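You operate a simulated robot arm through the tools that you are given. There is no shell and no other tool. Be economical: measure what you need, move in short steps, check, and stop when the job is done.

The job below is to be done with a simulated robot arm. You get a single attempt, and the scene is never put back.

Task
Soak the yellow tray in the bath and drain it on the rack.
Fine: close the drain, fill water to the green band, keep the tray under till its cubes are dark, leave it on the rack till it stops dripping; then open the drain and let the bath run empty; leave the other trays dry and the mister off.

Only the result counts: the job must be done as asked and must still hold three seconds after the hand-in. Knocking over, shifting, dropping, spilling or breaking anything else fails it.

Robot
A 6-joint arm with a two-finger parallel gripper on a trunk, on a base that drives. Base frame: it is fixed to the floor where the robot stands at the start and does not move with it; the origin is under the middle of the robot, x ahead of it, y to its left, z up; the surface under the hand at the start is at about z = 856. Readings come in mm, rad, newtons and seconds.
With the tool pointing down near the work surface it reaches from about 140 to 840 mm from the robot's upright axis, wherever it stands. Its first joint turns from -2.897 to 2.897 rad. Places, roughly: bath drain slider [600, 0, 900]; mister lever [300, 700, 1100]. Payload 3.91 kg.
The TCP is the grasp point between the finger pads, 30 mm short of the fingertips. In the tool frame z runs along the fingers and y along their closing line. The gripper opens to 110 mm. The fingers are 20 mm wide and 10 mm thick; the gripper's body (48 by 112 mm) begins 55 mm behind the TCP.
Orientation is that of the tool frame in the base frame, as a unit quaternion [w, x, y, z]. With the fingers straight down and closing along the base's y, the tool's x points along the base's -x, its y along +y and its z along -z.

Tools
- The arm moves only by the tool servo_tool. Its argument "steps" is a list of rows, each a list of 7 numbers: the finger opening in mm, from 0 to 110, then the shift along the tool's x, y, z in mm, then the turn, a rotation vector about the tool's x, y, z in rad. In form: [[hand, x, y, z, wx, wy, wz], ...]. A call has 1 to 8 rows; each row is the pose to reach, as a shift and turn from the pose commanded when the call began, along the tool's axes at that moment. Rows are played at 5 a second. More than 50 mm and 0.15 rad between two rows, or a gripper value outside its range, and nothing of the call is played. A pose out of reach is approached as far as the arm can. The call stops where the force on the tool passes 90 N (or 10 N more than at its start, if that is more) or the arm is blocked; 0.2 s more then pass. Each finger travels about 108 mm/s and halts on what it meets, pressing with about 21 N; the grip force reading is that of the motor and also rises with nothing between the fingers. The clock runs only during rows and for 0.2 s after the last one: add rows that repeat a pose to give the fingers time. It gives the time, the measured TCP pose, the force on the tool (base axes), the opening and the grip force at its end, in the units of the frame above (readings bear some noise), with the torque about the TCP (base axes, N m) and any sound that the robot's microphone picked up.
- Cameras (640 x 400 px; columns grow to the right, rows downward): "scene" is now at [-118.2, 70.5, 1487.3]; the picture's right is [0.81, -0.58, 0.00], its down [-0.34, -0.47, -0.81] and it looks along [0.47, 0.66, -0.58] (base axes); focal length 251 px, centre (320, 200). "wrist" rides on the gripper at [77, 7, -115] in the tool frame; the picture's right is [-0.09, 1.00, 0.00], its down [-0.80, -0.07, -0.59] and it looks along [-0.59, -0.05, 0.80] (tool axes); focal length 270 px, centre (320, 200). There is no depth. A picture from a camera that has moved, and an enlarged one, comes with that camera's place and axes in the base frame and with its lens.
- get_image(camera): a new picture of that camera. The clock stands still meanwhile.
- lift_body(by): slides the trunk up (or, below 0, down) by that many mm; the arm and the scene camera ride with it, the base frame stays. It gives what a move gives, with no picture.
- roll_base(legs): drives the robot by 1 to 6 legs, each [ahead, left, turn to the left] in mm, mm and rad, along the robot's own axes; the way and the turn of a leg run together, so that a leg with both is an arc; at most 1500 mm and 3.142 rad a leg. The arm and the cameras ride along, it lands a little off, and it stops where it bumps. It gives what a move gives.
- turn_head(pan, tilt): turns the head with the scene camera to pan (to the left, within 1.501 rad either way) and tilt (down, from -0.506 to 1.204), counted from straight ahead of the robot. It gives what a move gives.
- close_up(camera, box): a new picture of the part [left, top, right, bottom] of that camera's present view, enlarged. The clock stands still meanwhile.
- hand_in(): hands the job in; it is judged then, once.

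Go step by step. Nothing tells you exact positions but the pictures and the camera data: compare them with the known pose of the tool, close in by small moves and look again before you grip or let go. The budget is 120 turns and 82 pictures, counting those below and the enlarged ones. Unless the task says otherwise, let go and move clear before handing in, and close with one line.

The tools are called after "Emit:" as a command line: name --pt "numbers of a row" for each row, then --argument value for the rest, lists and objects as JSON in quotes. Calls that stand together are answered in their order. servo_tool: Moves the arm, as the interface text tells. Its arguments: {"type":"object","properties":{"steps":{"type":"array","items":{"type":"array","items":{"type":"number"}}}},"required":["steps"]} The other tools are called the same way: lift_body (by) slides the trunk up or down; roll_base (legs) drives the base; turn_head (pan, tilt) turns the head that bears the scene camera; get_image (camera) takes a picture; close_up (camera, box) takes an enlarged picture of a part of a camera's view; hand_in () hands the job in.

At the start:

```text
time_s: 0.0
ee_pos: [322.1, 283.9, 1214.7]
tool_rot: [0.0, 0.0, 1.0, 0.001]
wrist_force: [0.7, -0.3, 0.4]
moment: [-0.01, -0.05, 0.01]
finger_gap: 110.0
gripper_force: 0.1
trunk travel left (down, up): [-425.0, 115.0]
robot x, y, heading: [0.7, 5.6, -0.002]
head pan, tilt: [0.951, 0.621]
```

scene: 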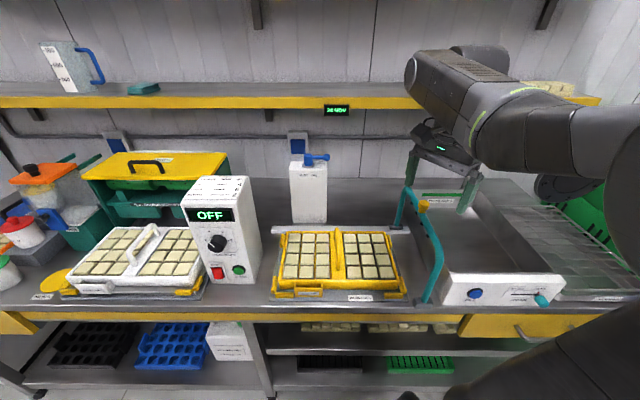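
wrist: 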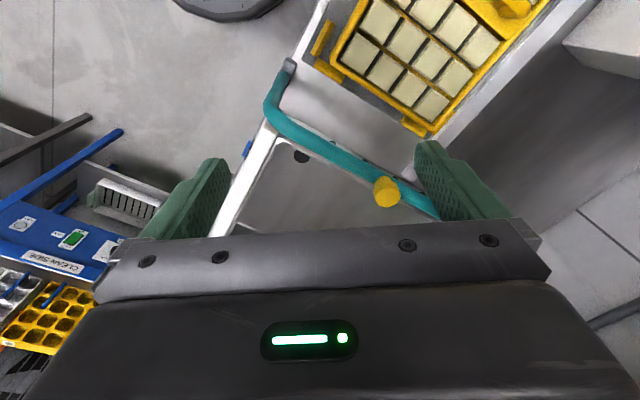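

I see a bench along the left with a white tray, a control box, the yellow tray, and a bath with faucet to the right. I'll look around with the head to place the bath, rack and drain.

Emit:
turn_head --pan 0.3 --tilt 0.75

Emit:
get_image --camera "scene"

Emit:
close_up --camera "wrist" --box '[180, 0, 640, 240]'

```text
time_s: 1.0
ee_pos: [320.8, 284.1, 1215.2]
tool_rot: [-0.001, -0.001, 1.0, 0.001]
wrist_force: [-0.3, -0.4, 0.1]
moment: [0.02, -0.02, -0.03]
finger_gap: 110.1
gripper_force: 0.0
trunk travel left (down, up): [-425.0, 115.0]
robot x, y, heading: [0.0, 1.1, 0.003]
head pan, tilt: [0.3, 0.75]
```

```text
79 pictures are left
camera scene: at [-90.0, 23.6, 1476.3], right [0.3, -0.95, 0.0], down [-0.65, -0.2, -0.73], along [0.7, 0.22, -0.68], focal length 251 px, centre (320, 200)
```

scene: 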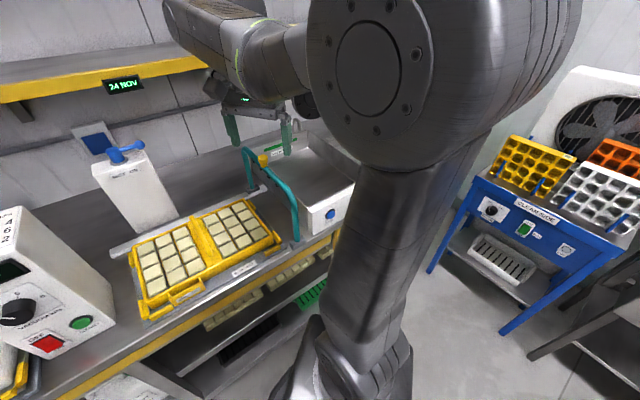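

```text
1.39 times, centred on (410, 120) of wrist
camera zoom: at [243.4, 290.8, 1330.6], right [0.09, 1.0, 0.0], down [0.8, -0.07, 0.59], along [0.59, -0.05, -0.81], focal length 376 px, centre (195, 311)
```

zoom: 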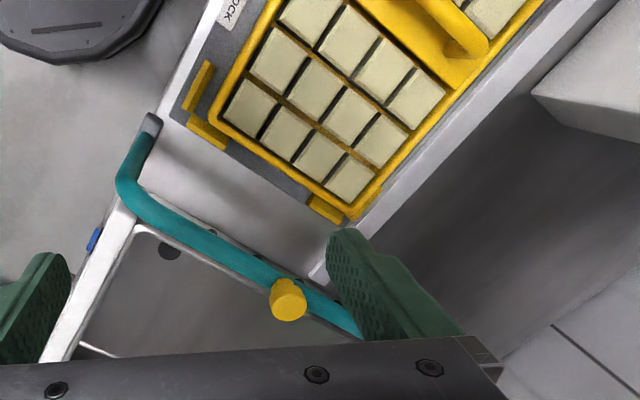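

The drain slider looks to be the teal knob on the bath's front panel and the mister the white bottle behind the tray. I need enlarged views of the bath, so I turn the head back.

Emit:
turn_head --pan 0.75 --tilt 0.7

Emit:
close_up --camera "scene" --box '[300, 130, 640, 343]'

Emit:
close_up --camera "scene" --box '[60, 100, 380, 300]'

```text
time_s: 1.9
ee_pos: [320.7, 284.1, 1216.3]
tool_rot: [-0.001, 0.0, 1.0, 0.001]
wrist_force: [-0.4, 0.7, -1.1]
moment: [0.0, -0.02, 0.04]
finger_gap: 110.2
gripper_force: 0.0
trunk travel left (down, up): [-425.0, 115.0]
robot x, y, heading: [-1.7, 1.6, 0.002]
head pan, tilt: [0.75, 0.7]
```

```text
1.88 times, centred on (470, 236) of scene
camera zoom: at [-107.0, 57.0, 1480.5], right [0.68, -0.73, 0.0], down [-0.47, -0.44, -0.76], along [0.56, 0.52, -0.64], focal length 471 px, centre (38, 132)
```

zoom: 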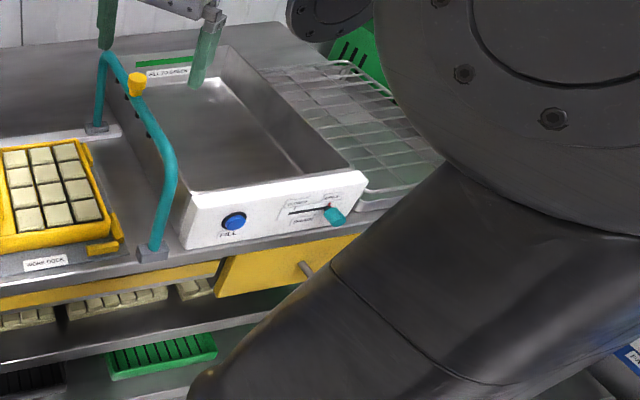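

```text
2.00 times, centred on (220, 200) of scene
camera zoom: at [-107.0, 57.0, 1480.5], right [0.68, -0.73, 0.0], down [-0.47, -0.44, -0.76], along [0.56, 0.52, -0.64], focal length 502 px, centre (520, 200)
```

zoom: 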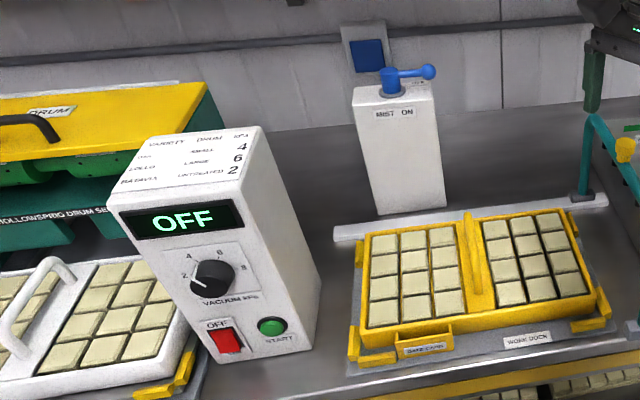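

The bench front edge runs along about (0.82, -0.57), 370 mm from the origin: tray at about (222, 455), bath around (590, 190), rack beyond it near (850, 10), misting arch (top near z 1070) between tray and bath. I'll drive parallel to the bench so that all three are in reach, then turn slightly right for a clear view.

Emit:
roll_base --legs '[[328, -228, 0], [0, 0, -0.35]]'

Emit:
turn_head --pan 1.1 --tilt 0.75

Emit:
get_image --camera "scene"

Emit:
get_image --camera "wrist"

```text
time_s: 5.5
ee_pos: [727.5, -79.3, 1215.8]
tool_rot: [-0.001, 0.182, 0.983, 0.001]
wrist_force: [0.6, -0.3, -0.3]
moment: [0.0, 0.02, 0.02]
finger_gap: 110.1
gripper_force: 0.0
trunk travel left (down, up): [-425.0, 115.0]
robot x, y, heading: [327.2, -229.3, -0.367]
head pan, tilt: [0.75, 0.7]
```

```text
time_s: 6.3
ee_pos: [726.5, -80.2, 1213.7]
tool_rot: [-0.001, 0.182, 0.983, 0.001]
wrist_force: [0.7, 0.8, 0.1]
moment: [0.0, 0.02, 0.01]
finger_gap: 110.2
gripper_force: 0.0
trunk travel left (down, up): [-425.0, 115.0]
robot x, y, heading: [324.2, -232.0, -0.367]
head pan, tilt: [1.1, 0.75]
```

```text
75 pictures are left
camera scene: at [228.8, -115.8, 1476.3], right [0.67, -0.74, 0.0], down [-0.51, -0.46, -0.73], along [0.54, 0.49, -0.68], focal length 251 px, centre (320, 200)
```

scene: 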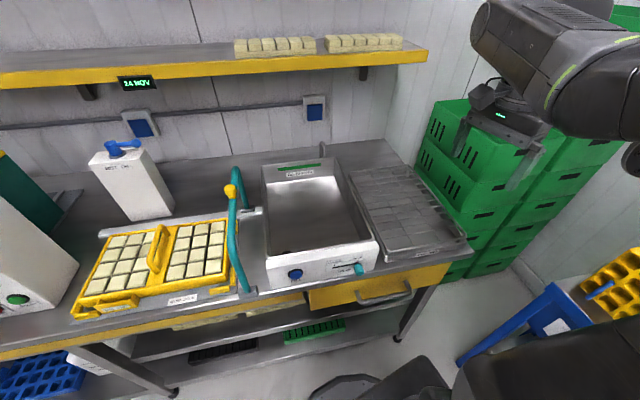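

```text
74 pictures are left
camera wrist: at [656.3, -46.4, 1330.6], right [0.44, 0.9, 0.0], down [0.72, -0.35, 0.59], along [0.53, -0.26, -0.81], focal length 270 px, centre (320, 200)
```

wrist: 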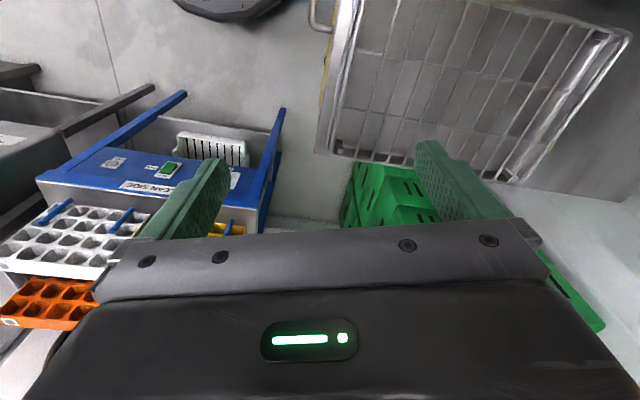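

Now the whole bench is in view: yellow tray on the work dock, arch, bath with fill button and teal slider, and rack at the right. I take enlarged views for the panel and the tray handle.

Emit:
close_up --camera "scene" --box '[240, 130, 480, 300]'

Emit:
close_up --camera "scene" --box '[270, 240, 380, 309]'

Emit:
close_up --camera "scene" --box '[60, 160, 270, 330]'

```text
2.35 times, centred on (360, 215) of scene
camera zoom: at [228.8, -115.8, 1476.3], right [0.67, -0.74, 0.0], down [-0.51, -0.46, -0.73], along [0.54, 0.49, -0.68], focal length 590 px, centre (226, 165)
```

zoom: 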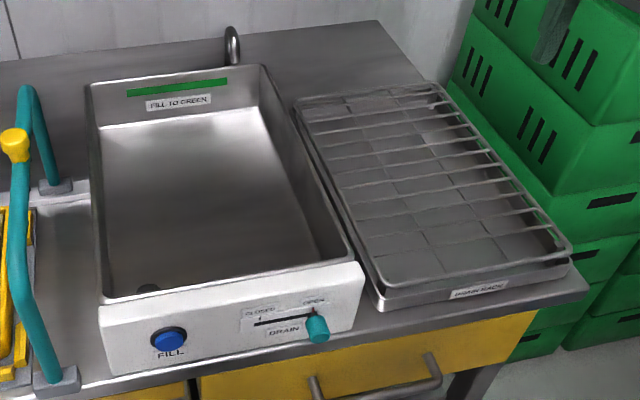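

```text
5.80 times, centred on (325, 274) of scene
camera zoom: at [228.8, -115.8, 1476.3], right [0.67, -0.74, 0.0], down [-0.51, -0.46, -0.73], along [0.54, 0.49, -0.68], focal length 1454 px, centre (291, -232)
```

zoom: 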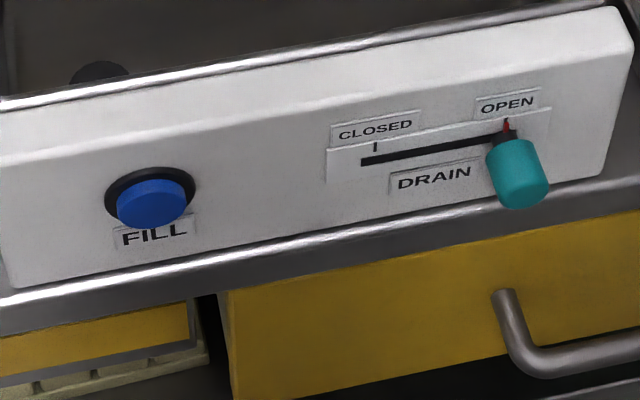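

```text
2.35 times, centred on (165, 245) of scene
camera zoom: at [228.8, -115.8, 1476.3], right [0.67, -0.74, 0.0], down [-0.51, -0.46, -0.73], along [0.54, 0.49, -0.68], focal length 590 px, centre (685, 94)
```

zoom: 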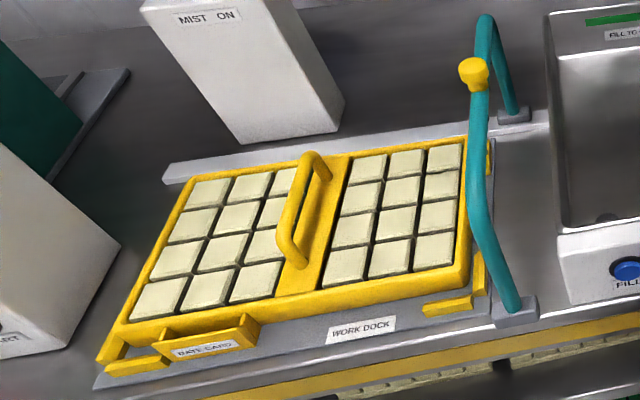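

I place the bath at about u 208–483, v 375–755 in bench coordinates (u along the bench, v to the wall), top near z 985; the slider is at about (544, 41, 921) and stands at OPEN. The tray (340×228) must be turned 90° to fit. First I move the hand in front of the slider, turning it to close along the bench.

Emit:
servo_tool --pt "70 23.7 4.8 14 0 0 -0.148" --pt "70 47.4 9.6 28 0 0 -0.296" --pt "70 71.1 14.4 42 0 0 -0.444" --pt "70 94.8 19.2 56 0 0 -0.592" --pt "70 118.5 24 70 0 0 -0.74" --pt "70 142.2 28.8 84 0 0 -0.888" --pt "70 165.9 33.6 98 0 0 -1.036" --pt "70 189.6 38.4 112 0 0 -1.184"

Emit:
get_image --camera "wrist"

Emit:
get_image --camera "scene"

```text
time_s: 8.1
ee_pos: [563.2, 20.4, 1102.1]
tool_rot: [-0.001, -0.399, 0.917, 0.001]
wrist_force: [0.5, 1.1, 0.5]
moment: [0.02, 0.02, 0.0]
finger_gap: 69.9
gripper_force: 0.1
trunk travel left (down, up): [-425.0, 115.0]
robot x, y, heading: [323.8, -228.8, -0.362]
head pan, tilt: [1.1, 0.75]
```

```text
70 pictures are left
camera wrist: at [504.8, -31.0, 1217.9], right [-0.67, 0.74, 0.0], down [0.6, 0.54, 0.59], along [0.44, 0.4, -0.8], focal length 270 px, centre (320, 200)
```

wrist: 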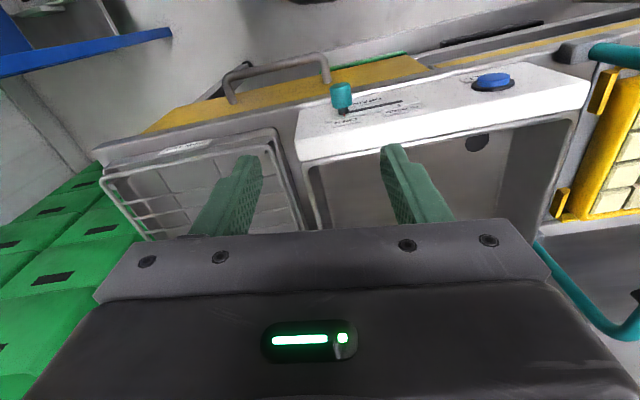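

```text
69 pictures are left
camera scene: at [228.6, -115.6, 1476.2], right [0.67, -0.74, 0.0], down [-0.51, -0.46, -0.73], along [0.54, 0.49, -0.68], focal length 251 px, centre (320, 200)
```

scene: 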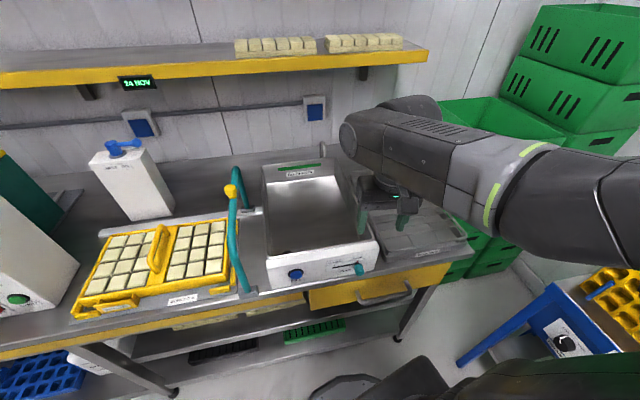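

Triangulating from both cameras puts the slider knob at (551, 43, 909) and the fill button at (433, 151, 913). I align above the knob and look before lowering over it.

Emit:
servo_tool --pt "70 -0.5 8 40 0 0 -0.05" --pt "70 -1 16 80 0 0 -0.1" --pt "70 -1.4 23.2 120 0 0 -0.143" --pt "70 -1.4 23.2 120 0 0 -0.143"

Emit:
get_image --camera "wrist"

Emit:
close_up --camera "scene" --box '[260, 180, 480, 320]'

```text
time_s: 9.1
ee_pos: [544.8, 38.0, 982.5]
tool_rot: [-0.001, -0.463, 0.887, 0.001]
wrist_force: [0.1, 0.5, 0.6]
moment: [-0.02, 0.01, 0.03]
finger_gap: 69.9
gripper_force: 0.1
trunk travel left (down, up): [-425.0, 115.0]
robot x, y, heading: [325.9, -231.8, -0.362]
head pan, tilt: [1.1, 0.75]
```

```text
68 pictures are left
camera wrist: at [495.9, -20.4, 1097.6], right [-0.77, 0.64, 0.0], down [0.52, 0.62, 0.59], along [0.38, 0.46, -0.8], focal length 270 px, centre (320, 200)
```

wrist: 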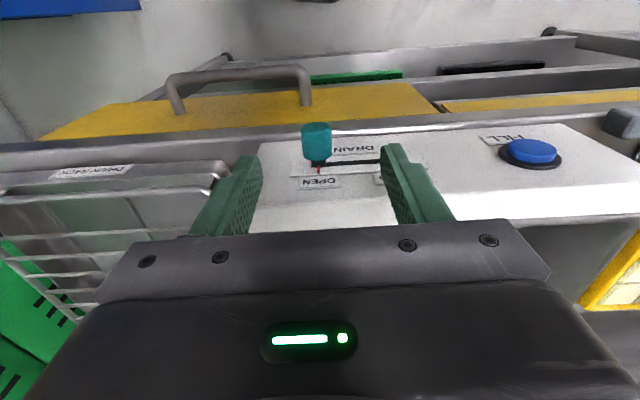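

```text
2.86 times, centred on (370, 250) of scene
camera zoom: at [228.7, -115.5, 1476.2], right [0.67, -0.74, 0.0], down [-0.51, -0.46, -0.73], along [0.54, 0.49, -0.68], focal length 716 px, centre (177, 57)
```

zoom: 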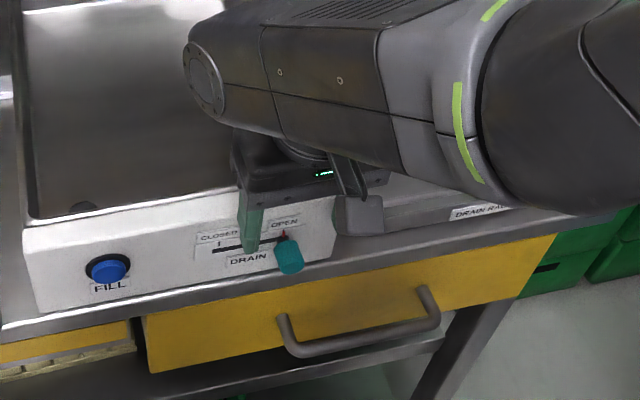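

The knob sits centred between the fingers (about 8 mm further toward the panel), so I lower over it and push the slider toward CLOSED.

Emit:
servo_tool --pt "70 0 0 24 0 0 0" --pt "70 0 0 49 0 0 0" --pt "70 0 20 49 0 0 0" --pt "70 0 40 49 0 0 0" --pt "70 0 60 49 0 0 0" --pt "70 0 72 49 0 0 0" --pt "70 0 72 49 0 0 0"

Emit:
get_image --camera "wrist"

Emit:
close_up --camera "scene" --box '[260, 180, 480, 320]'

```text
time_s: 10.7
ee_pos: [486.7, 79.6, 934.3]
tool_rot: [-0.001, -0.463, 0.887, 0.001]
wrist_force: [-0.2, 0.5, -0.6]
moment: [-0.01, 0.03, 0.03]
finger_gap: 69.9
gripper_force: 0.1
trunk travel left (down, up): [-425.0, 115.0]
robot x, y, heading: [326.4, -232.3, -0.363]
head pan, tilt: [1.1, 0.75]
```

```text
66 pictures are left
camera wrist: at [437.0, 21.8, 1050.3], right [-0.77, 0.64, 0.0], down [0.52, 0.62, 0.59], along [0.38, 0.46, -0.8], focal length 270 px, centre (320, 200)
```

wrist: 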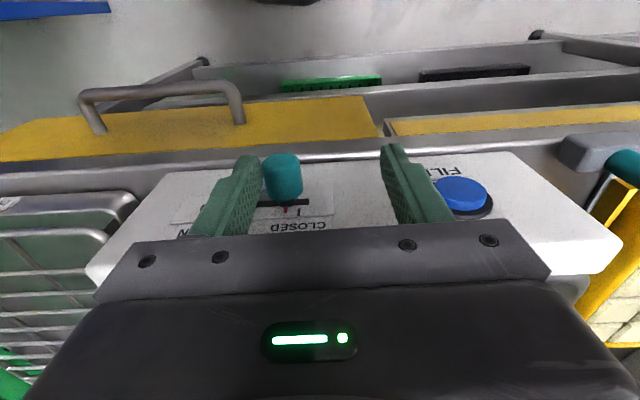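

```text
2.86 times, centred on (370, 250) of scene
camera zoom: at [228.7, -115.6, 1476.2], right [0.67, -0.74, 0.0], down [-0.51, -0.46, -0.73], along [0.54, 0.49, -0.68], focal length 716 px, centre (177, 57)
```

zoom: 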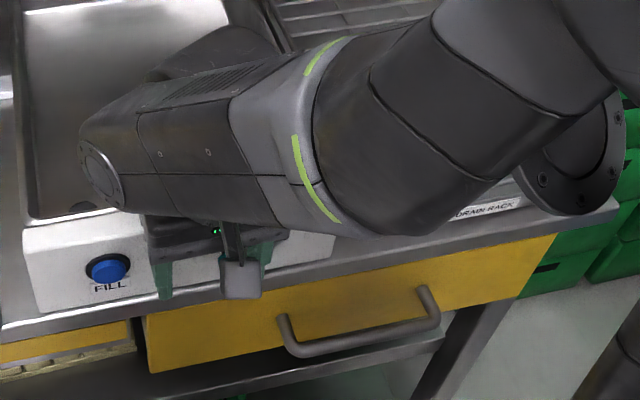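

The knob has moved along with the finger; I check whether it stands at the CLOSED mark.

Emit:
close_up --camera "wrist" --box '[190, 140, 350, 240]'

```text
4.00 times, centred on (270, 190) of wrist
camera zoom: at [437.0, 21.8, 1050.3], right [-0.77, 0.64, 0.0], down [0.52, 0.62, 0.59], along [0.38, 0.46, -0.8], focal length 1081 px, centre (520, 240)
```

zoom: 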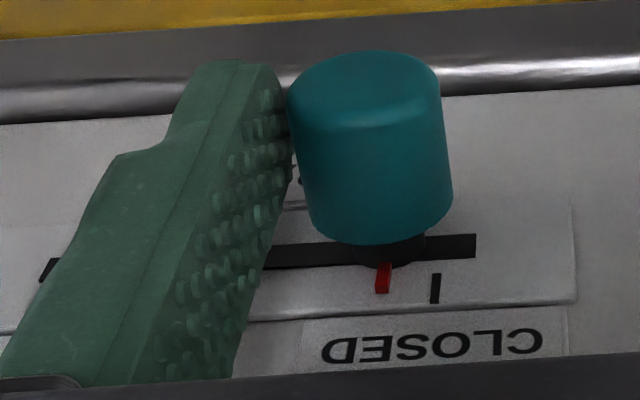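

The red pointer is about 9 mm short of the CLOSED mark, so I push that much more, then ease off and look.

Emit:
servo_tool --pt "70 0 5 0 0 0 0" --pt "70 0 9.5 0 0 0 0" --pt "70 0 9.5 0 0 0 0" --pt "70 0 0 0 0 0 0"

Emit:
close_up --camera "wrist" --box '[190, 140, 350, 240]'

```text
time_s: 11.7
ee_pos: [488.5, 79.1, 936.3]
tool_rot: [0.001, -0.462, 0.887, 0.001]
wrist_force: [-0.1, 0.8, 0.2]
moment: [0.0, 0.0, -0.02]
finger_gap: 70.1
gripper_force: 0.2
trunk travel left (down, up): [-425.0, 115.0]
robot x, y, heading: [325.8, -232.5, -0.365]
head pan, tilt: [1.1, 0.75]
```

```text
4.00 times, centred on (270, 190) of wrist
camera zoom: at [438.0, 20.8, 1051.5], right [-0.77, 0.64, 0.0], down [0.52, 0.62, 0.6], along [0.38, 0.46, -0.8], focal length 1081 px, centre (520, 240)
```

zoom: 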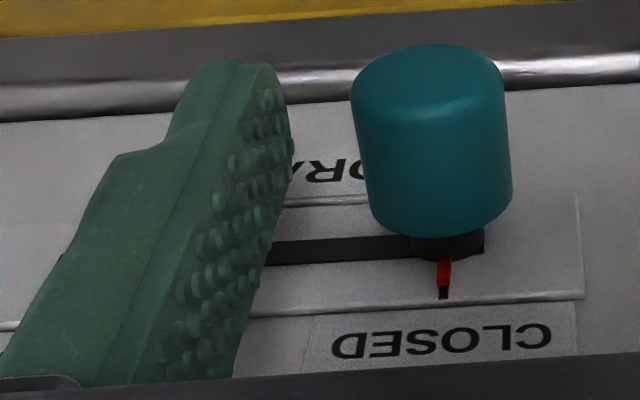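

The drain stands at CLOSED. Next the fill button: I rise, close the fingers and move in front of it.

Emit:
servo_tool --pt "70 8 0 -40 0 0 0" --pt "40 16 20 -60 0 0 0" --pt "10 16 55 -60 0 0 0" --pt "0 16 87 -50 0 0 0" --pt "0 16 87 -20 0 0 0" --pt "0 16 87 0 0 0 0" --pt "0 16 87 0 0 0 0"

Emit:
get_image --camera "wrist"

Emit:
close_up --camera "scene" --box '[240, 120, 460, 300]'

```text
time_s: 13.3
ee_pos: [407.6, 116.8, 931.6]
tool_rot: [-0.001, -0.463, 0.886, 0.001]
wrist_force: [0.0, 0.5, -0.4]
moment: [0.03, 0.03, -0.03]
finger_gap: 0.0
gripper_force: 21.2
trunk travel left (down, up): [-425.0, 115.0]
robot x, y, heading: [328.9, -231.9, -0.364]
head pan, tilt: [1.1, 0.75]
```

```text
62 pictures are left
camera wrist: at [357.2, 57.8, 1047.8], right [-0.77, 0.64, 0.0], down [0.52, 0.62, 0.59], along [0.38, 0.46, -0.8], focal length 270 px, centre (320, 200)
```

wrist: 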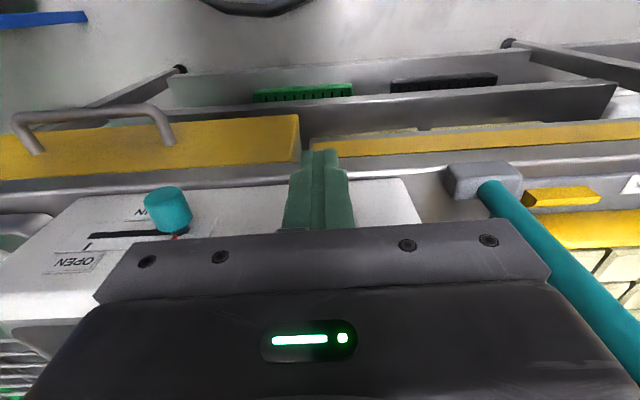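

```text
2.22 times, centred on (350, 210) of scene
camera zoom: at [228.6, -115.6, 1476.2], right [0.67, -0.74, 0.0], down [-0.51, -0.46, -0.73], along [0.54, 0.49, -0.68], focal length 557 px, centre (253, 178)
```

zoom: 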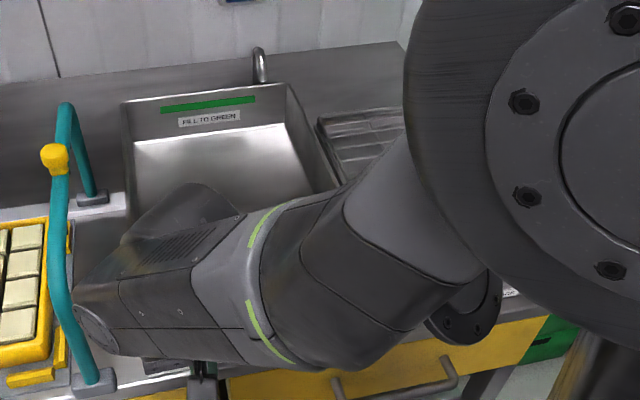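

The fingers cover the button in line with it. I raise them 8 mm to clear the rim and press in gently, watching for force or sound.

Emit:
servo_tool --pt "0 0 0 -8 0 0 0" --pt "0 -12 0 -8 0 0 0" --pt "0 -22 0 -8 0 0 0" --pt "0 -28 0 -8 0 0 0" --pt "0 -32 0 -8 0 0 0"

Emit:
close_up --camera "scene" --box '[240, 120, 460, 300]'

```text
time_s: 14.5
ee_pos: [426.0, 143.4, 943.1]
tool_rot: [-0.001, -0.462, 0.887, 0.001]
wrist_force: [-1.1, -1.6, -1.0]
moment: [-0.01, 0.01, 0.0]
finger_gap: 0.0
gripper_force: 21.0
trunk travel left (down, up): [-425.0, 115.0]
robot x, y, heading: [324.0, -228.7, -0.362]
head pan, tilt: [1.1, 0.75]
heard: click
```

```text
2.22 times, centred on (350, 210) of scene
camera zoom: at [228.6, -115.9, 1476.2], right [0.67, -0.74, 0.0], down [-0.51, -0.46, -0.73], along [0.54, 0.49, -0.68], focal length 557 px, centre (253, 178)
```

zoom: 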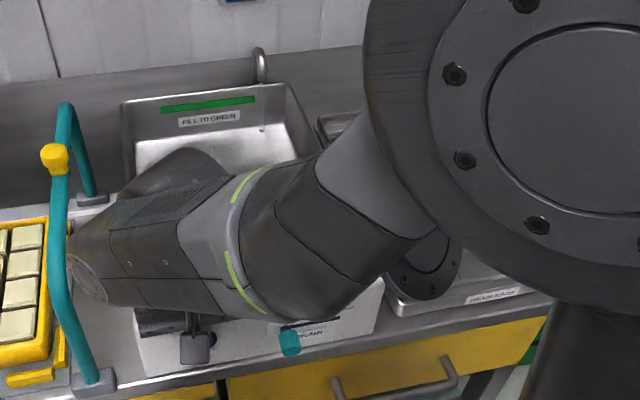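

A click was heard. I hold the press for a second and see whether the water comes.

Emit:
servo_tool --pt "0 0 0 0 0 0 0" --pt "0 0 0 0 0 0 0" --pt "0 0 0 0 0 0 0" --pt "0 0 0 0 0 0 0" --pt "0 0 0 0 0 0 0" --pt "0 0 0 0 0 0 0"

Emit:
close_up --camera "scene" --box '[270, 130, 370, 200]'

```text
time_s: 15.9
ee_pos: [425.7, 144.7, 944.2]
tool_rot: [0.0, -0.462, 0.887, 0.001]
wrist_force: [-0.3, -1.9, -1.3]
moment: [-0.07, 0.05, 0.0]
finger_gap: 0.0
gripper_force: 21.2
trunk travel left (down, up): [-425.0, 115.0]
robot x, y, heading: [325.3, -231.9, -0.365]
head pan, tilt: [1.1, 0.75]
```

```text
5.71 times, centred on (320, 165) of scene
camera zoom: at [228.5, -115.8, 1476.2], right [0.67, -0.74, 0.0], down [-0.51, -0.46, -0.73], along [0.54, 0.49, -0.68], focal length 1433 px, centre (320, 400)
```

zoom: 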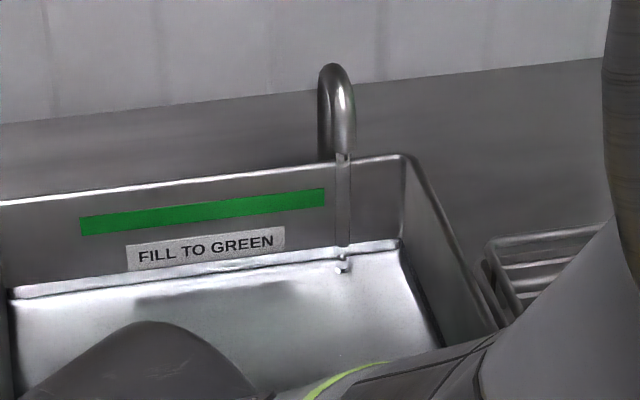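

Water runs from the spout. I let the button go now to learn whether it latches.

Emit:
servo_tool --pt "0 8 0 0 0 0 0" --pt "0 16 0 0 0 0 0" --pt "0 16 0 0 0 0 0"

Emit:
close_up --camera "scene" --box '[270, 130, 370, 200]'

```text
time_s: 16.7
ee_pos: [415.8, 131.8, 944.4]
tool_rot: [-0.001, -0.462, 0.887, 0.002]
wrist_force: [0.1, 0.2, -1.0]
moment: [-0.01, 0.01, 0.0]
finger_gap: 0.1
gripper_force: 20.8
trunk travel left (down, up): [-425.0, 115.0]
robot x, y, heading: [325.6, -230.2, -0.364]
head pan, tilt: [1.1, 0.75]
```

```text
5.71 times, centred on (320, 165) of scene
camera zoom: at [228.7, -115.6, 1476.2], right [0.67, -0.74, 0.0], down [-0.51, -0.46, -0.73], along [0.54, 0.49, -0.68], focal length 1433 px, centre (320, 400)
```

zoom: 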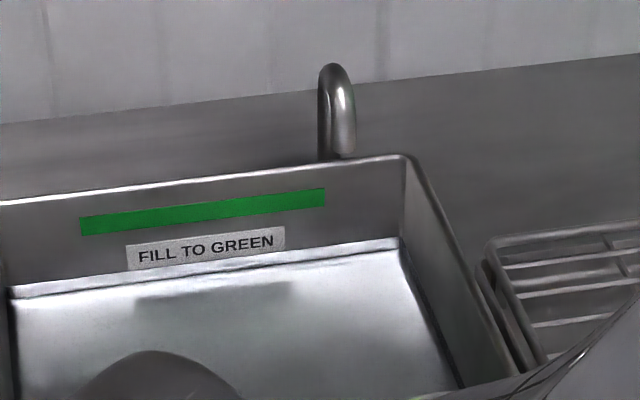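

The button works only while held. I press again and hold, checking the level.

Emit:
servo_tool --pt "0 -8 0 0 0 0 0" --pt "0 -16 0 0 0 0 0" --pt "0 -16 0 0 0 0 0" --pt "0 -16 0 0 0 0 0" --pt "0 -16 0 0 0 0 0" --pt "0 -16 0 0 0 0 0" --pt "0 -16 0 0 0 0 0" --pt "0 -16 0 0 0 0 0"

Emit:
servo_tool --pt "0 0 0 0 0 0 0" --pt "0 0 0 0 0 0 0" --pt "0 0 0 0 0 0 0" --pt "0 0 0 0 0 0 0" --pt "0 0 0 0 0 0 0" --pt "0 0 0 0 0 0 0" --pt "0 0 0 0 0 0 0" --pt "0 0 0 0 0 0 0"

Emit:
close_up --camera "scene" --box '[270, 130, 370, 200]'

```text
time_s: 18.5
ee_pos: [426.5, 144.2, 944.6]
tool_rot: [-0.001, -0.463, 0.887, 0.001]
wrist_force: [-1.8, -1.8, -0.8]
moment: [-0.05, 0.02, 0.03]
finger_gap: 0.0
gripper_force: 20.9
trunk travel left (down, up): [-425.0, 115.0]
robot x, y, heading: [324.6, -231.1, -0.364]
head pan, tilt: [1.1, 0.75]
heard: click
```

```text
time_s: 20.3
ee_pos: [426.2, 144.1, 942.7]
tool_rot: [0.0, -0.463, 0.887, 0.001]
wrist_force: [-2.5, -2.9, -0.4]
moment: [-0.06, 0.05, 0.0]
finger_gap: 0.1
gripper_force: 20.7
trunk travel left (down, up): [-425.0, 115.0]
robot x, y, heading: [326.3, -233.4, -0.365]
head pan, tilt: [1.1, 0.75]
```

```text
5.71 times, centred on (320, 165) of scene
camera zoom: at [228.5, -115.9, 1476.2], right [0.67, -0.74, 0.0], down [-0.51, -0.46, -0.73], along [0.54, 0.49, -0.68], focal length 1433 px, centre (320, 400)
```

zoom: 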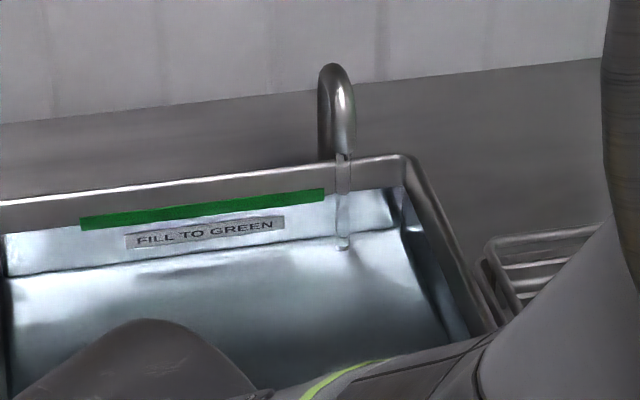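

The water surface has already reached the lower part of the green band. I release at once.

Emit:
servo_tool --pt "0 30 0 0 0 0 0"

Emit:
close_up --camera "scene" --box '[270, 130, 370, 200]'

```text
time_s: 20.7
ee_pos: [407.5, 119.2, 943.2]
tool_rot: [0.0, -0.462, 0.887, 0.001]
wrist_force: [1.0, -0.9, 0.3]
moment: [0.01, 0.05, 0.01]
finger_gap: 0.2
gripper_force: 20.9
trunk travel left (down, up): [-425.0, 115.0]
robot x, y, heading: [325.6, -230.6, -0.365]
head pan, tilt: [1.1, 0.75]
```

```text
5.71 times, centred on (320, 165) of scene
camera zoom: at [228.6, -115.9, 1476.3], right [0.67, -0.74, 0.0], down [-0.51, -0.46, -0.73], along [0.54, 0.49, -0.68], focal length 1433 px, centre (320, 400)
```

zoom: 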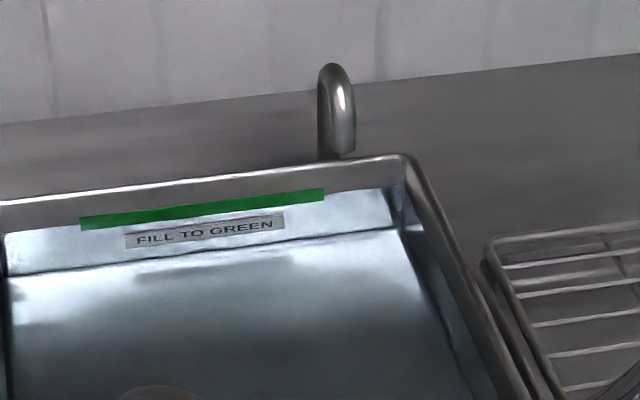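

The water has stopped; I enlarge the band to be sure that the surface lies within it.

Emit:
close_up --camera "scene" --box '[276, 156, 336, 184]'

```text
10.67 times, centred on (306, 170) of scene
camera zoom: at [228.6, -115.9, 1476.3], right [0.67, -0.74, 0.0], down [-0.51, -0.46, -0.73], along [0.54, 0.49, -0.68], focal length 2675 px, centre (469, 520)
```

zoom: 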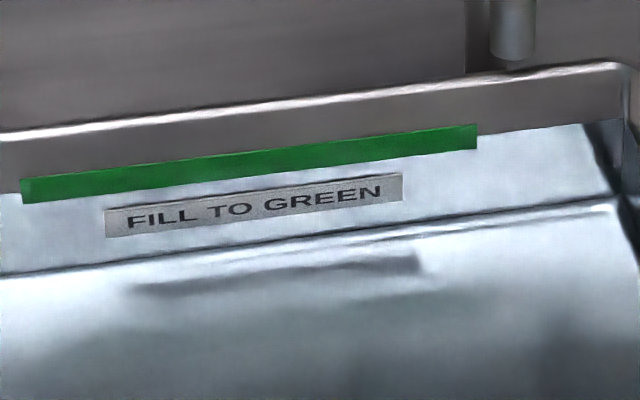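

The surface lies inside the green band. Now I raise the hand well above the arch and move over the yellow tray.

Emit:
servo_tool --pt "20 10 0 -45 0 0 0" --pt "60 10 0 -92 0 0 0" --pt "80 10 0 -140 0 0 0" --pt "80 10 0 -188 0 0 0" --pt "80 10 0 -236 0 0 0" --pt "80 10 0 -250 0 0 0"

Emit:
servo_tool --pt "80 -22 43 0 0 0 0" --pt "80 -44 86 0 0 0 0" --pt "80 -66 129 0 0 0 0" --pt "80 -88 172 0 0 0 0" --pt "80 -110 215 0 0 0 0" --pt "80 -132 258 0 0 0 0" --pt "80 -154 301 0 0 0 0" --pt "80 -175 343 0 0 0 0"

Emit:
get_image --camera "wrist"

Emit:
get_image --camera "scene"

```text
time_s: 22.1
ee_pos: [401.8, 112.1, 1194.3]
tool_rot: [-0.001, -0.463, 0.886, 0.001]
wrist_force: [0.6, 0.3, -0.1]
moment: [0.0, 0.0, 0.02]
finger_gap: 79.9
gripper_force: 0.1
trunk travel left (down, up): [-425.0, 115.0]
robot x, y, heading: [324.9, -233.7, -0.363]
head pan, tilt: [1.1, 0.75]
```

```text
time_s: 23.9
ee_pos: [222.6, 438.7, 1168.0]
tool_rot: [0.002, -0.463, 0.887, 0.008]
wrist_force: [0.3, 1.4, 0.7]
moment: [-0.07, -0.02, 0.0]
finger_gap: 80.2
gripper_force: 0.0
out of reach, approached as far as the arm can: row 8
trunk travel left (down, up): [-425.0, 115.0]
robot x, y, heading: [323.7, -232.2, -0.368]
head pan, tilt: [1.1, 0.75]
```

```text
54 pictures are left
camera wrist: at [173.8, 376.9, 1282.1], right [-0.77, 0.64, 0.01], down [0.52, 0.61, 0.6], along [0.38, 0.47, -0.8], focal length 270 px, centre (320, 200)
```

wrist: 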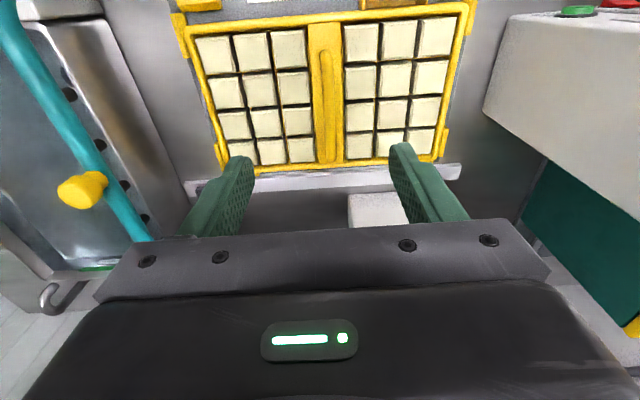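

```text
53 pictures are left
camera scene: at [227.0, -112.7, 1475.9], right [0.67, -0.74, 0.0], down [-0.51, -0.46, -0.73], along [0.54, 0.49, -0.68], focal length 251 px, centre (320, 200)
```

scene: 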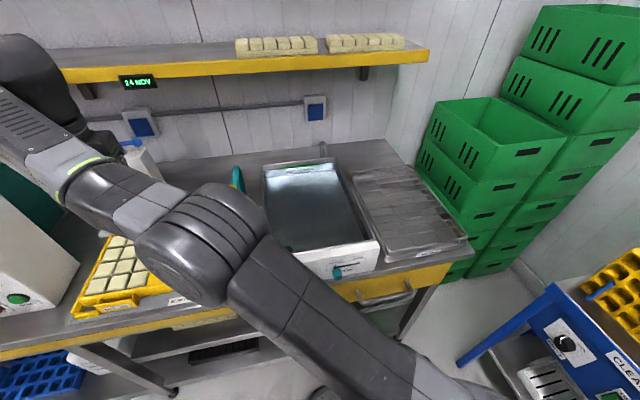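

At this height the tray is at the edge of the reach. I draw the hand back along the bench and move the base 100 mm toward the tray, so the hand ends above it.

Emit:
servo_tool --pt "80 0 -40 -8 0 0 0" --pt "80 0 -80 -16 0 0 0" --pt "80 0 -100 -24 0 0 0" --pt "80 0 -100 -24 0 0 0"

Emit:
roll_base --legs '[[-97, 24, 0]]'

Emit:
get_image --camera "wrist"

Emit:
get_image --camera "scene"

```text
time_s: 24.9
ee_pos: [305.1, 380.8, 1193.6]
tool_rot: [-0.001, -0.462, 0.887, 0.0]
wrist_force: [-0.3, 0.4, 1.0]
moment: [0.0, -0.02, -0.04]
finger_gap: 80.1
gripper_force: 0.1
trunk travel left (down, up): [-425.0, 115.0]
robot x, y, heading: [323.2, -229.2, -0.361]
head pan, tilt: [1.1, 0.75]
```

```text
time_s: 26.1
ee_pos: [221.5, 438.0, 1194.9]
tool_rot: [0.0, -0.464, 0.886, 0.0]
wrist_force: [-0.2, -0.6, -0.9]
moment: [0.01, -0.02, -0.02]
finger_gap: 79.7
gripper_force: 0.0
trunk travel left (down, up): [-425.0, 115.0]
robot x, y, heading: [244.0, -176.3, -0.367]
head pan, tilt: [1.1, 0.75]
```

```text
52 pictures are left
camera wrist: at [171.9, 379.4, 1309.2], right [-0.77, 0.64, 0.0], down [0.52, 0.62, 0.59], along [0.38, 0.46, -0.8], focal length 270 px, centre (320, 200)
```

wrist: 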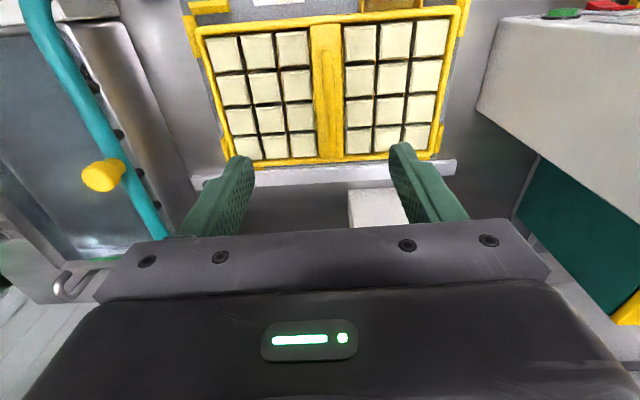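

```text
51 pictures are left
camera scene: at [146.0, -58.4, 1476.1], right [0.67, -0.74, 0.0], down [-0.51, -0.46, -0.73], along [0.54, 0.49, -0.68], focal length 251 px, centre (320, 200)
```

scene: 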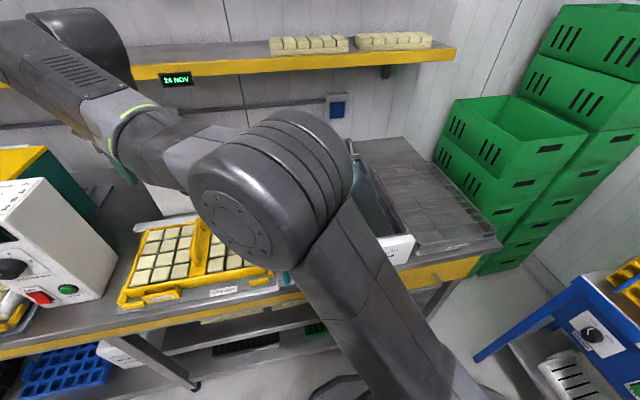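

The tray is right below; I enlarge the wrist view to place its handle.

Emit:
close_up --camera "wrist" --box '[180, 0, 480, 188]'

```text
2.13 times, centred on (330, 94) of wrist
camera zoom: at [171.9, 379.4, 1309.2], right [-0.77, 0.64, 0.0], down [0.52, 0.62, 0.59], along [0.38, 0.46, -0.8], focal length 575 px, centre (299, 426)
```

zoom: 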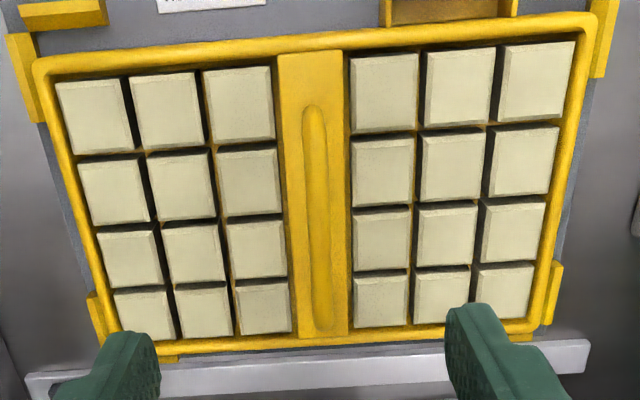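

The handle bar runs along v at about u −80, v 460–595, top near z 945. I lower to just above it with a narrow opening and look again.

Emit:
servo_tool --pt "60 -10 3 40 0 0 0.005" --pt "50 -20 6 80 0 0 0.01" --pt "40 -30 9 120 0 0 0.018" --pt "40 -42 12 160 0 0 0.018" --pt "40 -42 12 195 0 0 0.018" --pt "40 -42 12 195 0 0 0.018"

Emit:
get_image --camera "wrist"

Emit:
get_image --camera "scene"

```text
time_s: 27.5
ee_pos: [235.5, 478.2, 999.1]
tool_rot: [0.0, -0.455, 0.891, 0.001]
wrist_force: [0.7, -0.3, -0.4]
moment: [-0.04, -0.01, 0.04]
finger_gap: 39.7
gripper_force: 0.1
trunk travel left (down, up): [-425.0, 115.0]
robot x, y, heading: [243.8, -177.2, -0.362]
head pan, tilt: [1.1, 0.75]
```

```text
49 pictures are left
camera wrist: at [185.8, 420.5, 1113.8], right [-0.76, 0.66, 0.0], down [0.53, 0.61, 0.59], along [0.39, 0.45, -0.8], focal length 270 px, centre (320, 200)
```

wrist: 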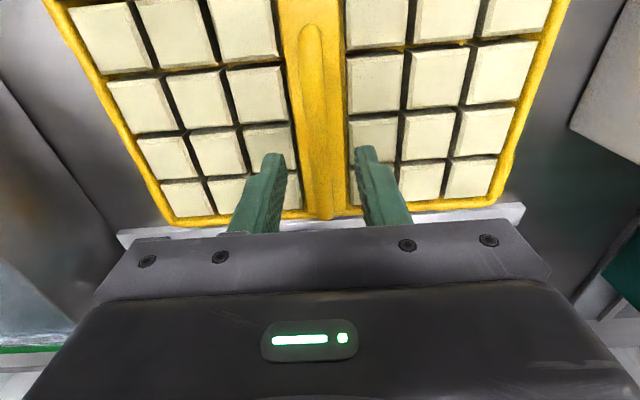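

```text
48 pictures are left
camera scene: at [146.7, -59.0, 1476.2], right [0.67, -0.74, 0.0], down [-0.51, -0.46, -0.73], along [0.54, 0.49, -0.68], focal length 251 px, centre (320, 200)
```

scene: 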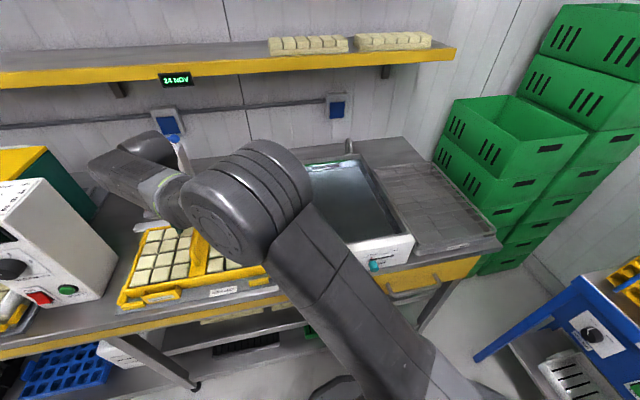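

The handle lies exactly on the tool axis and is centred. I lower onto it and close.

Emit:
servo_tool --pt "40 0 0 30 0 0 0" --pt "40 0 0 50 0 0 0" --pt "40 0 0 58 0 0 0" --pt "0 0 0 58 0 0 0" --pt "0 0 0 58 0 0 0" --pt "0 0 0 58 0 0 0"

Emit:
get_image --camera "wrist"

```text
time_s: 28.9
ee_pos: [237.1, 479.3, 941.4]
tool_rot: [0.0, -0.455, 0.891, 0.001]
wrist_force: [0.4, -0.7, 0.1]
moment: [0.14, -0.09, -0.09]
finger_gap: 13.8
gripper_force: 21.1
trunk travel left (down, up): [-425.0, 115.0]
robot x, y, heading: [246.7, -169.7, -0.367]
head pan, tilt: [1.1, 0.75]
```

```text
47 pictures are left
camera wrist: at [185.3, 421.3, 1055.9], right [-0.76, 0.66, 0.0], down [0.53, 0.61, 0.59], along [0.39, 0.45, -0.8], focal length 270 px, centre (320, 200)
```

wrist: 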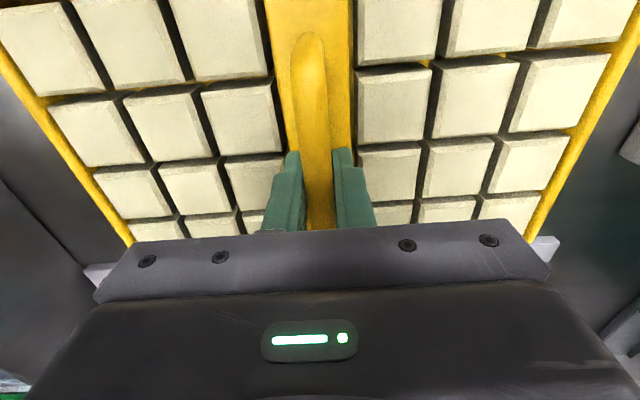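

The fingers hold the 14 mm bar. I lift a little to check weight and grip.

Emit:
servo_tool --pt "0 0 0 -10 0 0 0" --pt "0 0 0 -20 0 0 0" --pt "0 0 0 -30 0 0 0" --pt "0 0 0 -30 0 0 0"

Emit:
get_image --camera "scene"

```text
time_s: 29.9
ee_pos: [236.5, 479.4, 971.6]
tool_rot: [-0.001, -0.454, 0.891, 0.001]
wrist_force: [0.6, -0.7, -2.2]
moment: [-0.02, -0.02, 0.01]
finger_gap: 13.9
gripper_force: 20.6
trunk travel left (down, up): [-425.0, 115.0]
robot x, y, heading: [246.8, -173.1, -0.366]
head pan, tilt: [1.1, 0.75]
```

```text
46 pictures are left
camera scene: at [146.7, -58.7, 1476.2], right [0.67, -0.74, 0.0], down [-0.51, -0.46, -0.73], along [0.54, 0.49, -0.68], focal length 251 px, centre (320, 200)
```

scene: 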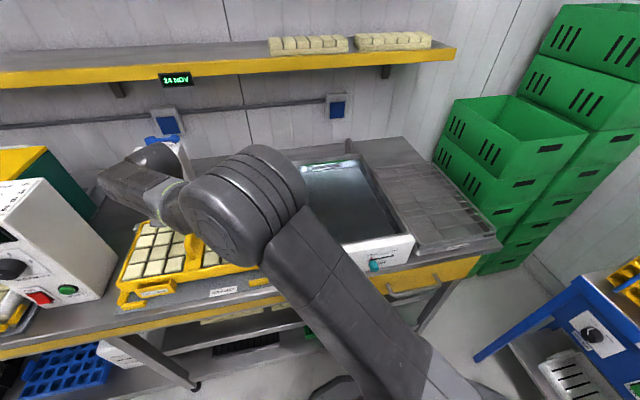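

The tray is light and hangs level. I raise the trunk with it straight up, then the arm, to clear the arch.

Emit:
lift_body --by 114

Emit:
servo_tool --pt "0 0 0 -20 0 0 0" --pt "0 0 0 -40 0 0 0" --pt "0 0 0 -60 0 0 0" --pt "0 0 0 -80 0 0 0" --pt "0 0 0 -100 0 0 0" --pt "0 0 0 -115 0 0 0" --pt "0 0 0 -115 0 0 0"

Emit:
get_image --camera "scene"

Emit:
get_image --camera "wrist"

```text
time_s: 31.3
ee_pos: [237.3, 481.2, 1085.0]
tool_rot: [-0.001, -0.454, 0.891, 0.001]
wrist_force: [0.1, -0.3, -3.1]
moment: [0.03, -0.02, 0.03]
finger_gap: 14.0
gripper_force: 20.7
trunk travel left (down, up): [-539.0, 1.0]
robot x, y, heading: [246.1, -176.3, -0.362]
head pan, tilt: [1.1, 0.75]
```

```text
time_s: 32.9
ee_pos: [237.1, 480.9, 1201.8]
tool_rot: [0.0, -0.455, 0.89, 0.001]
wrist_force: [0.4, 0.3, -3.0]
moment: [0.0, -0.05, 0.0]
finger_gap: 13.8
gripper_force: 21.4
trunk travel left (down, up): [-539.0, 1.0]
robot x, y, heading: [240.4, -175.3, -0.363]
head pan, tilt: [1.1, 0.75]
```

```text
45 pictures are left
camera scene: at [146.7, -58.6, 1590.2], right [0.67, -0.74, 0.0], down [-0.51, -0.46, -0.73], along [0.54, 0.49, -0.68], focal length 251 px, centre (320, 200)
```

scene: 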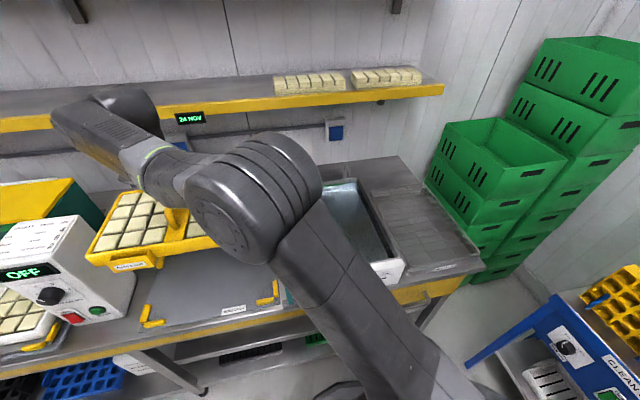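

```text
44 pictures are left
camera wrist: at [186.2, 422.1, 1315.7], right [-0.76, 0.66, 0.0], down [0.53, 0.61, 0.59], along [0.39, 0.45, -0.8], focal length 270 px, centre (320, 200)
```

wrist: 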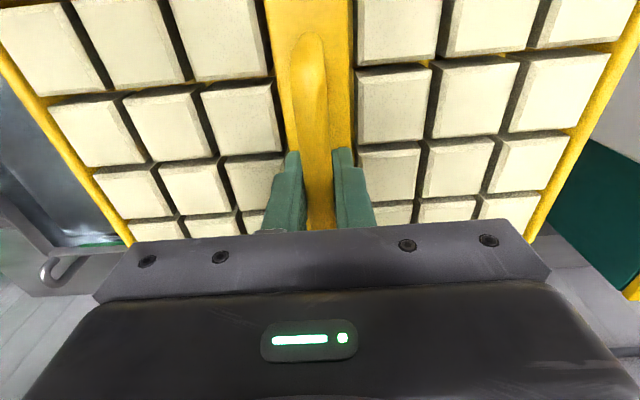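

The tray hangs clear at z 1120+. The rate-card holder belongs to the tray. Before I carry it over, I measure the bath's edges from this new camera place.

Emit:
close_up --camera "scene" --box '[290, 150, 490, 310]'

```text
2.50 times, centred on (390, 230) of scene
camera zoom: at [146.7, -58.6, 1590.2], right [0.67, -0.74, 0.0], down [-0.51, -0.46, -0.73], along [0.54, 0.49, -0.68], focal length 627 px, centre (145, 125)
```

zoom: 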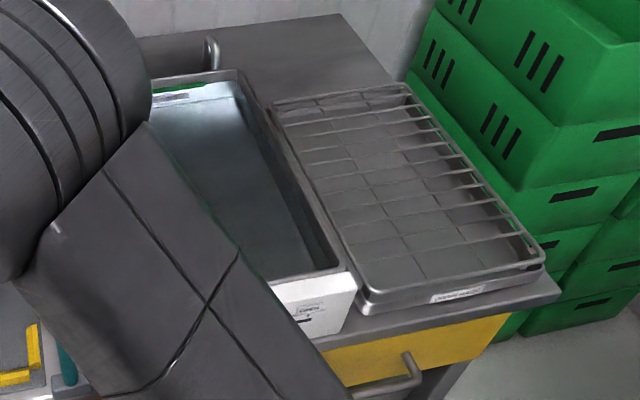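

I'll carry the tray along the bench over the arch at this height, then turn it 90° above the bath.

Emit:
servo_tool --pt "0 0 -40 0 0 0 0" --pt "0 0 -80 0 0 0 0" --pt "0 0 -125 0 0 0 0" --pt "0 0 -170 0 0 0 0" --pt "0 0 -215 0 0 0 0" --pt "0 0 -260 0 0 0 0" --pt "0 0 -305 0 0 0 0" --pt "0 0 -345 0 0 0 0"

Emit:
servo_tool --pt "0 -5 -10 0 0 0 0.145" --pt "0 -10 -20 0 0 0 0.29" --pt "0 -15 -30 0 0 0 0.435" --pt "0 -20 -40 0 0 0 0.58" --pt "0 -25 -50 0 0 0 0.725" --pt "0 -30 -60 0 0 0 0.87" --pt "0 -35 -70 0 0 0 1.015" --pt "0 -40 -80 0 0 0 1.16"

Emit:
get_image --camera "scene"

```text
time_s: 34.7
ee_pos: [517.6, 280.0, 1201.2]
tool_rot: [0.0, -0.454, 0.891, 0.001]
wrist_force: [0.5, -0.4, -3.5]
moment: [0.02, 0.02, 0.0]
finger_gap: 13.6
gripper_force: 22.0
trunk travel left (down, up): [-539.0, 1.0]
robot x, y, heading: [244.4, -175.1, -0.363]
head pan, tilt: [1.1, 0.75]
```

```text
time_s: 36.5
ee_pos: [605.5, 265.6, 1198.7]
tool_rot: [-0.001, 0.109, 0.994, 0.0]
wrist_force: [-0.7, 0.6, -3.3]
moment: [-0.03, 0.01, 0.01]
finger_gap: 13.6
gripper_force: 20.9
trunk travel left (down, up): [-539.0, 1.0]
robot x, y, heading: [245.6, -175.7, -0.365]
head pan, tilt: [1.1, 0.75]
```

```text
42 pictures are left
camera scene: at [147.4, -58.8, 1590.3], right [0.67, -0.74, 0.0], down [-0.51, -0.46, -0.73], along [0.54, 0.49, -0.68], focal length 251 px, centre (320, 200)
```

scene: 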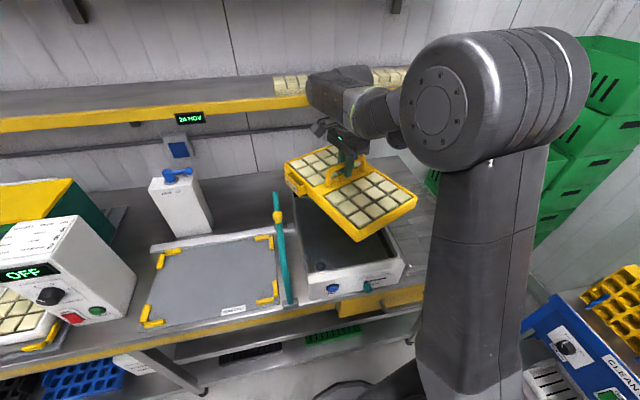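

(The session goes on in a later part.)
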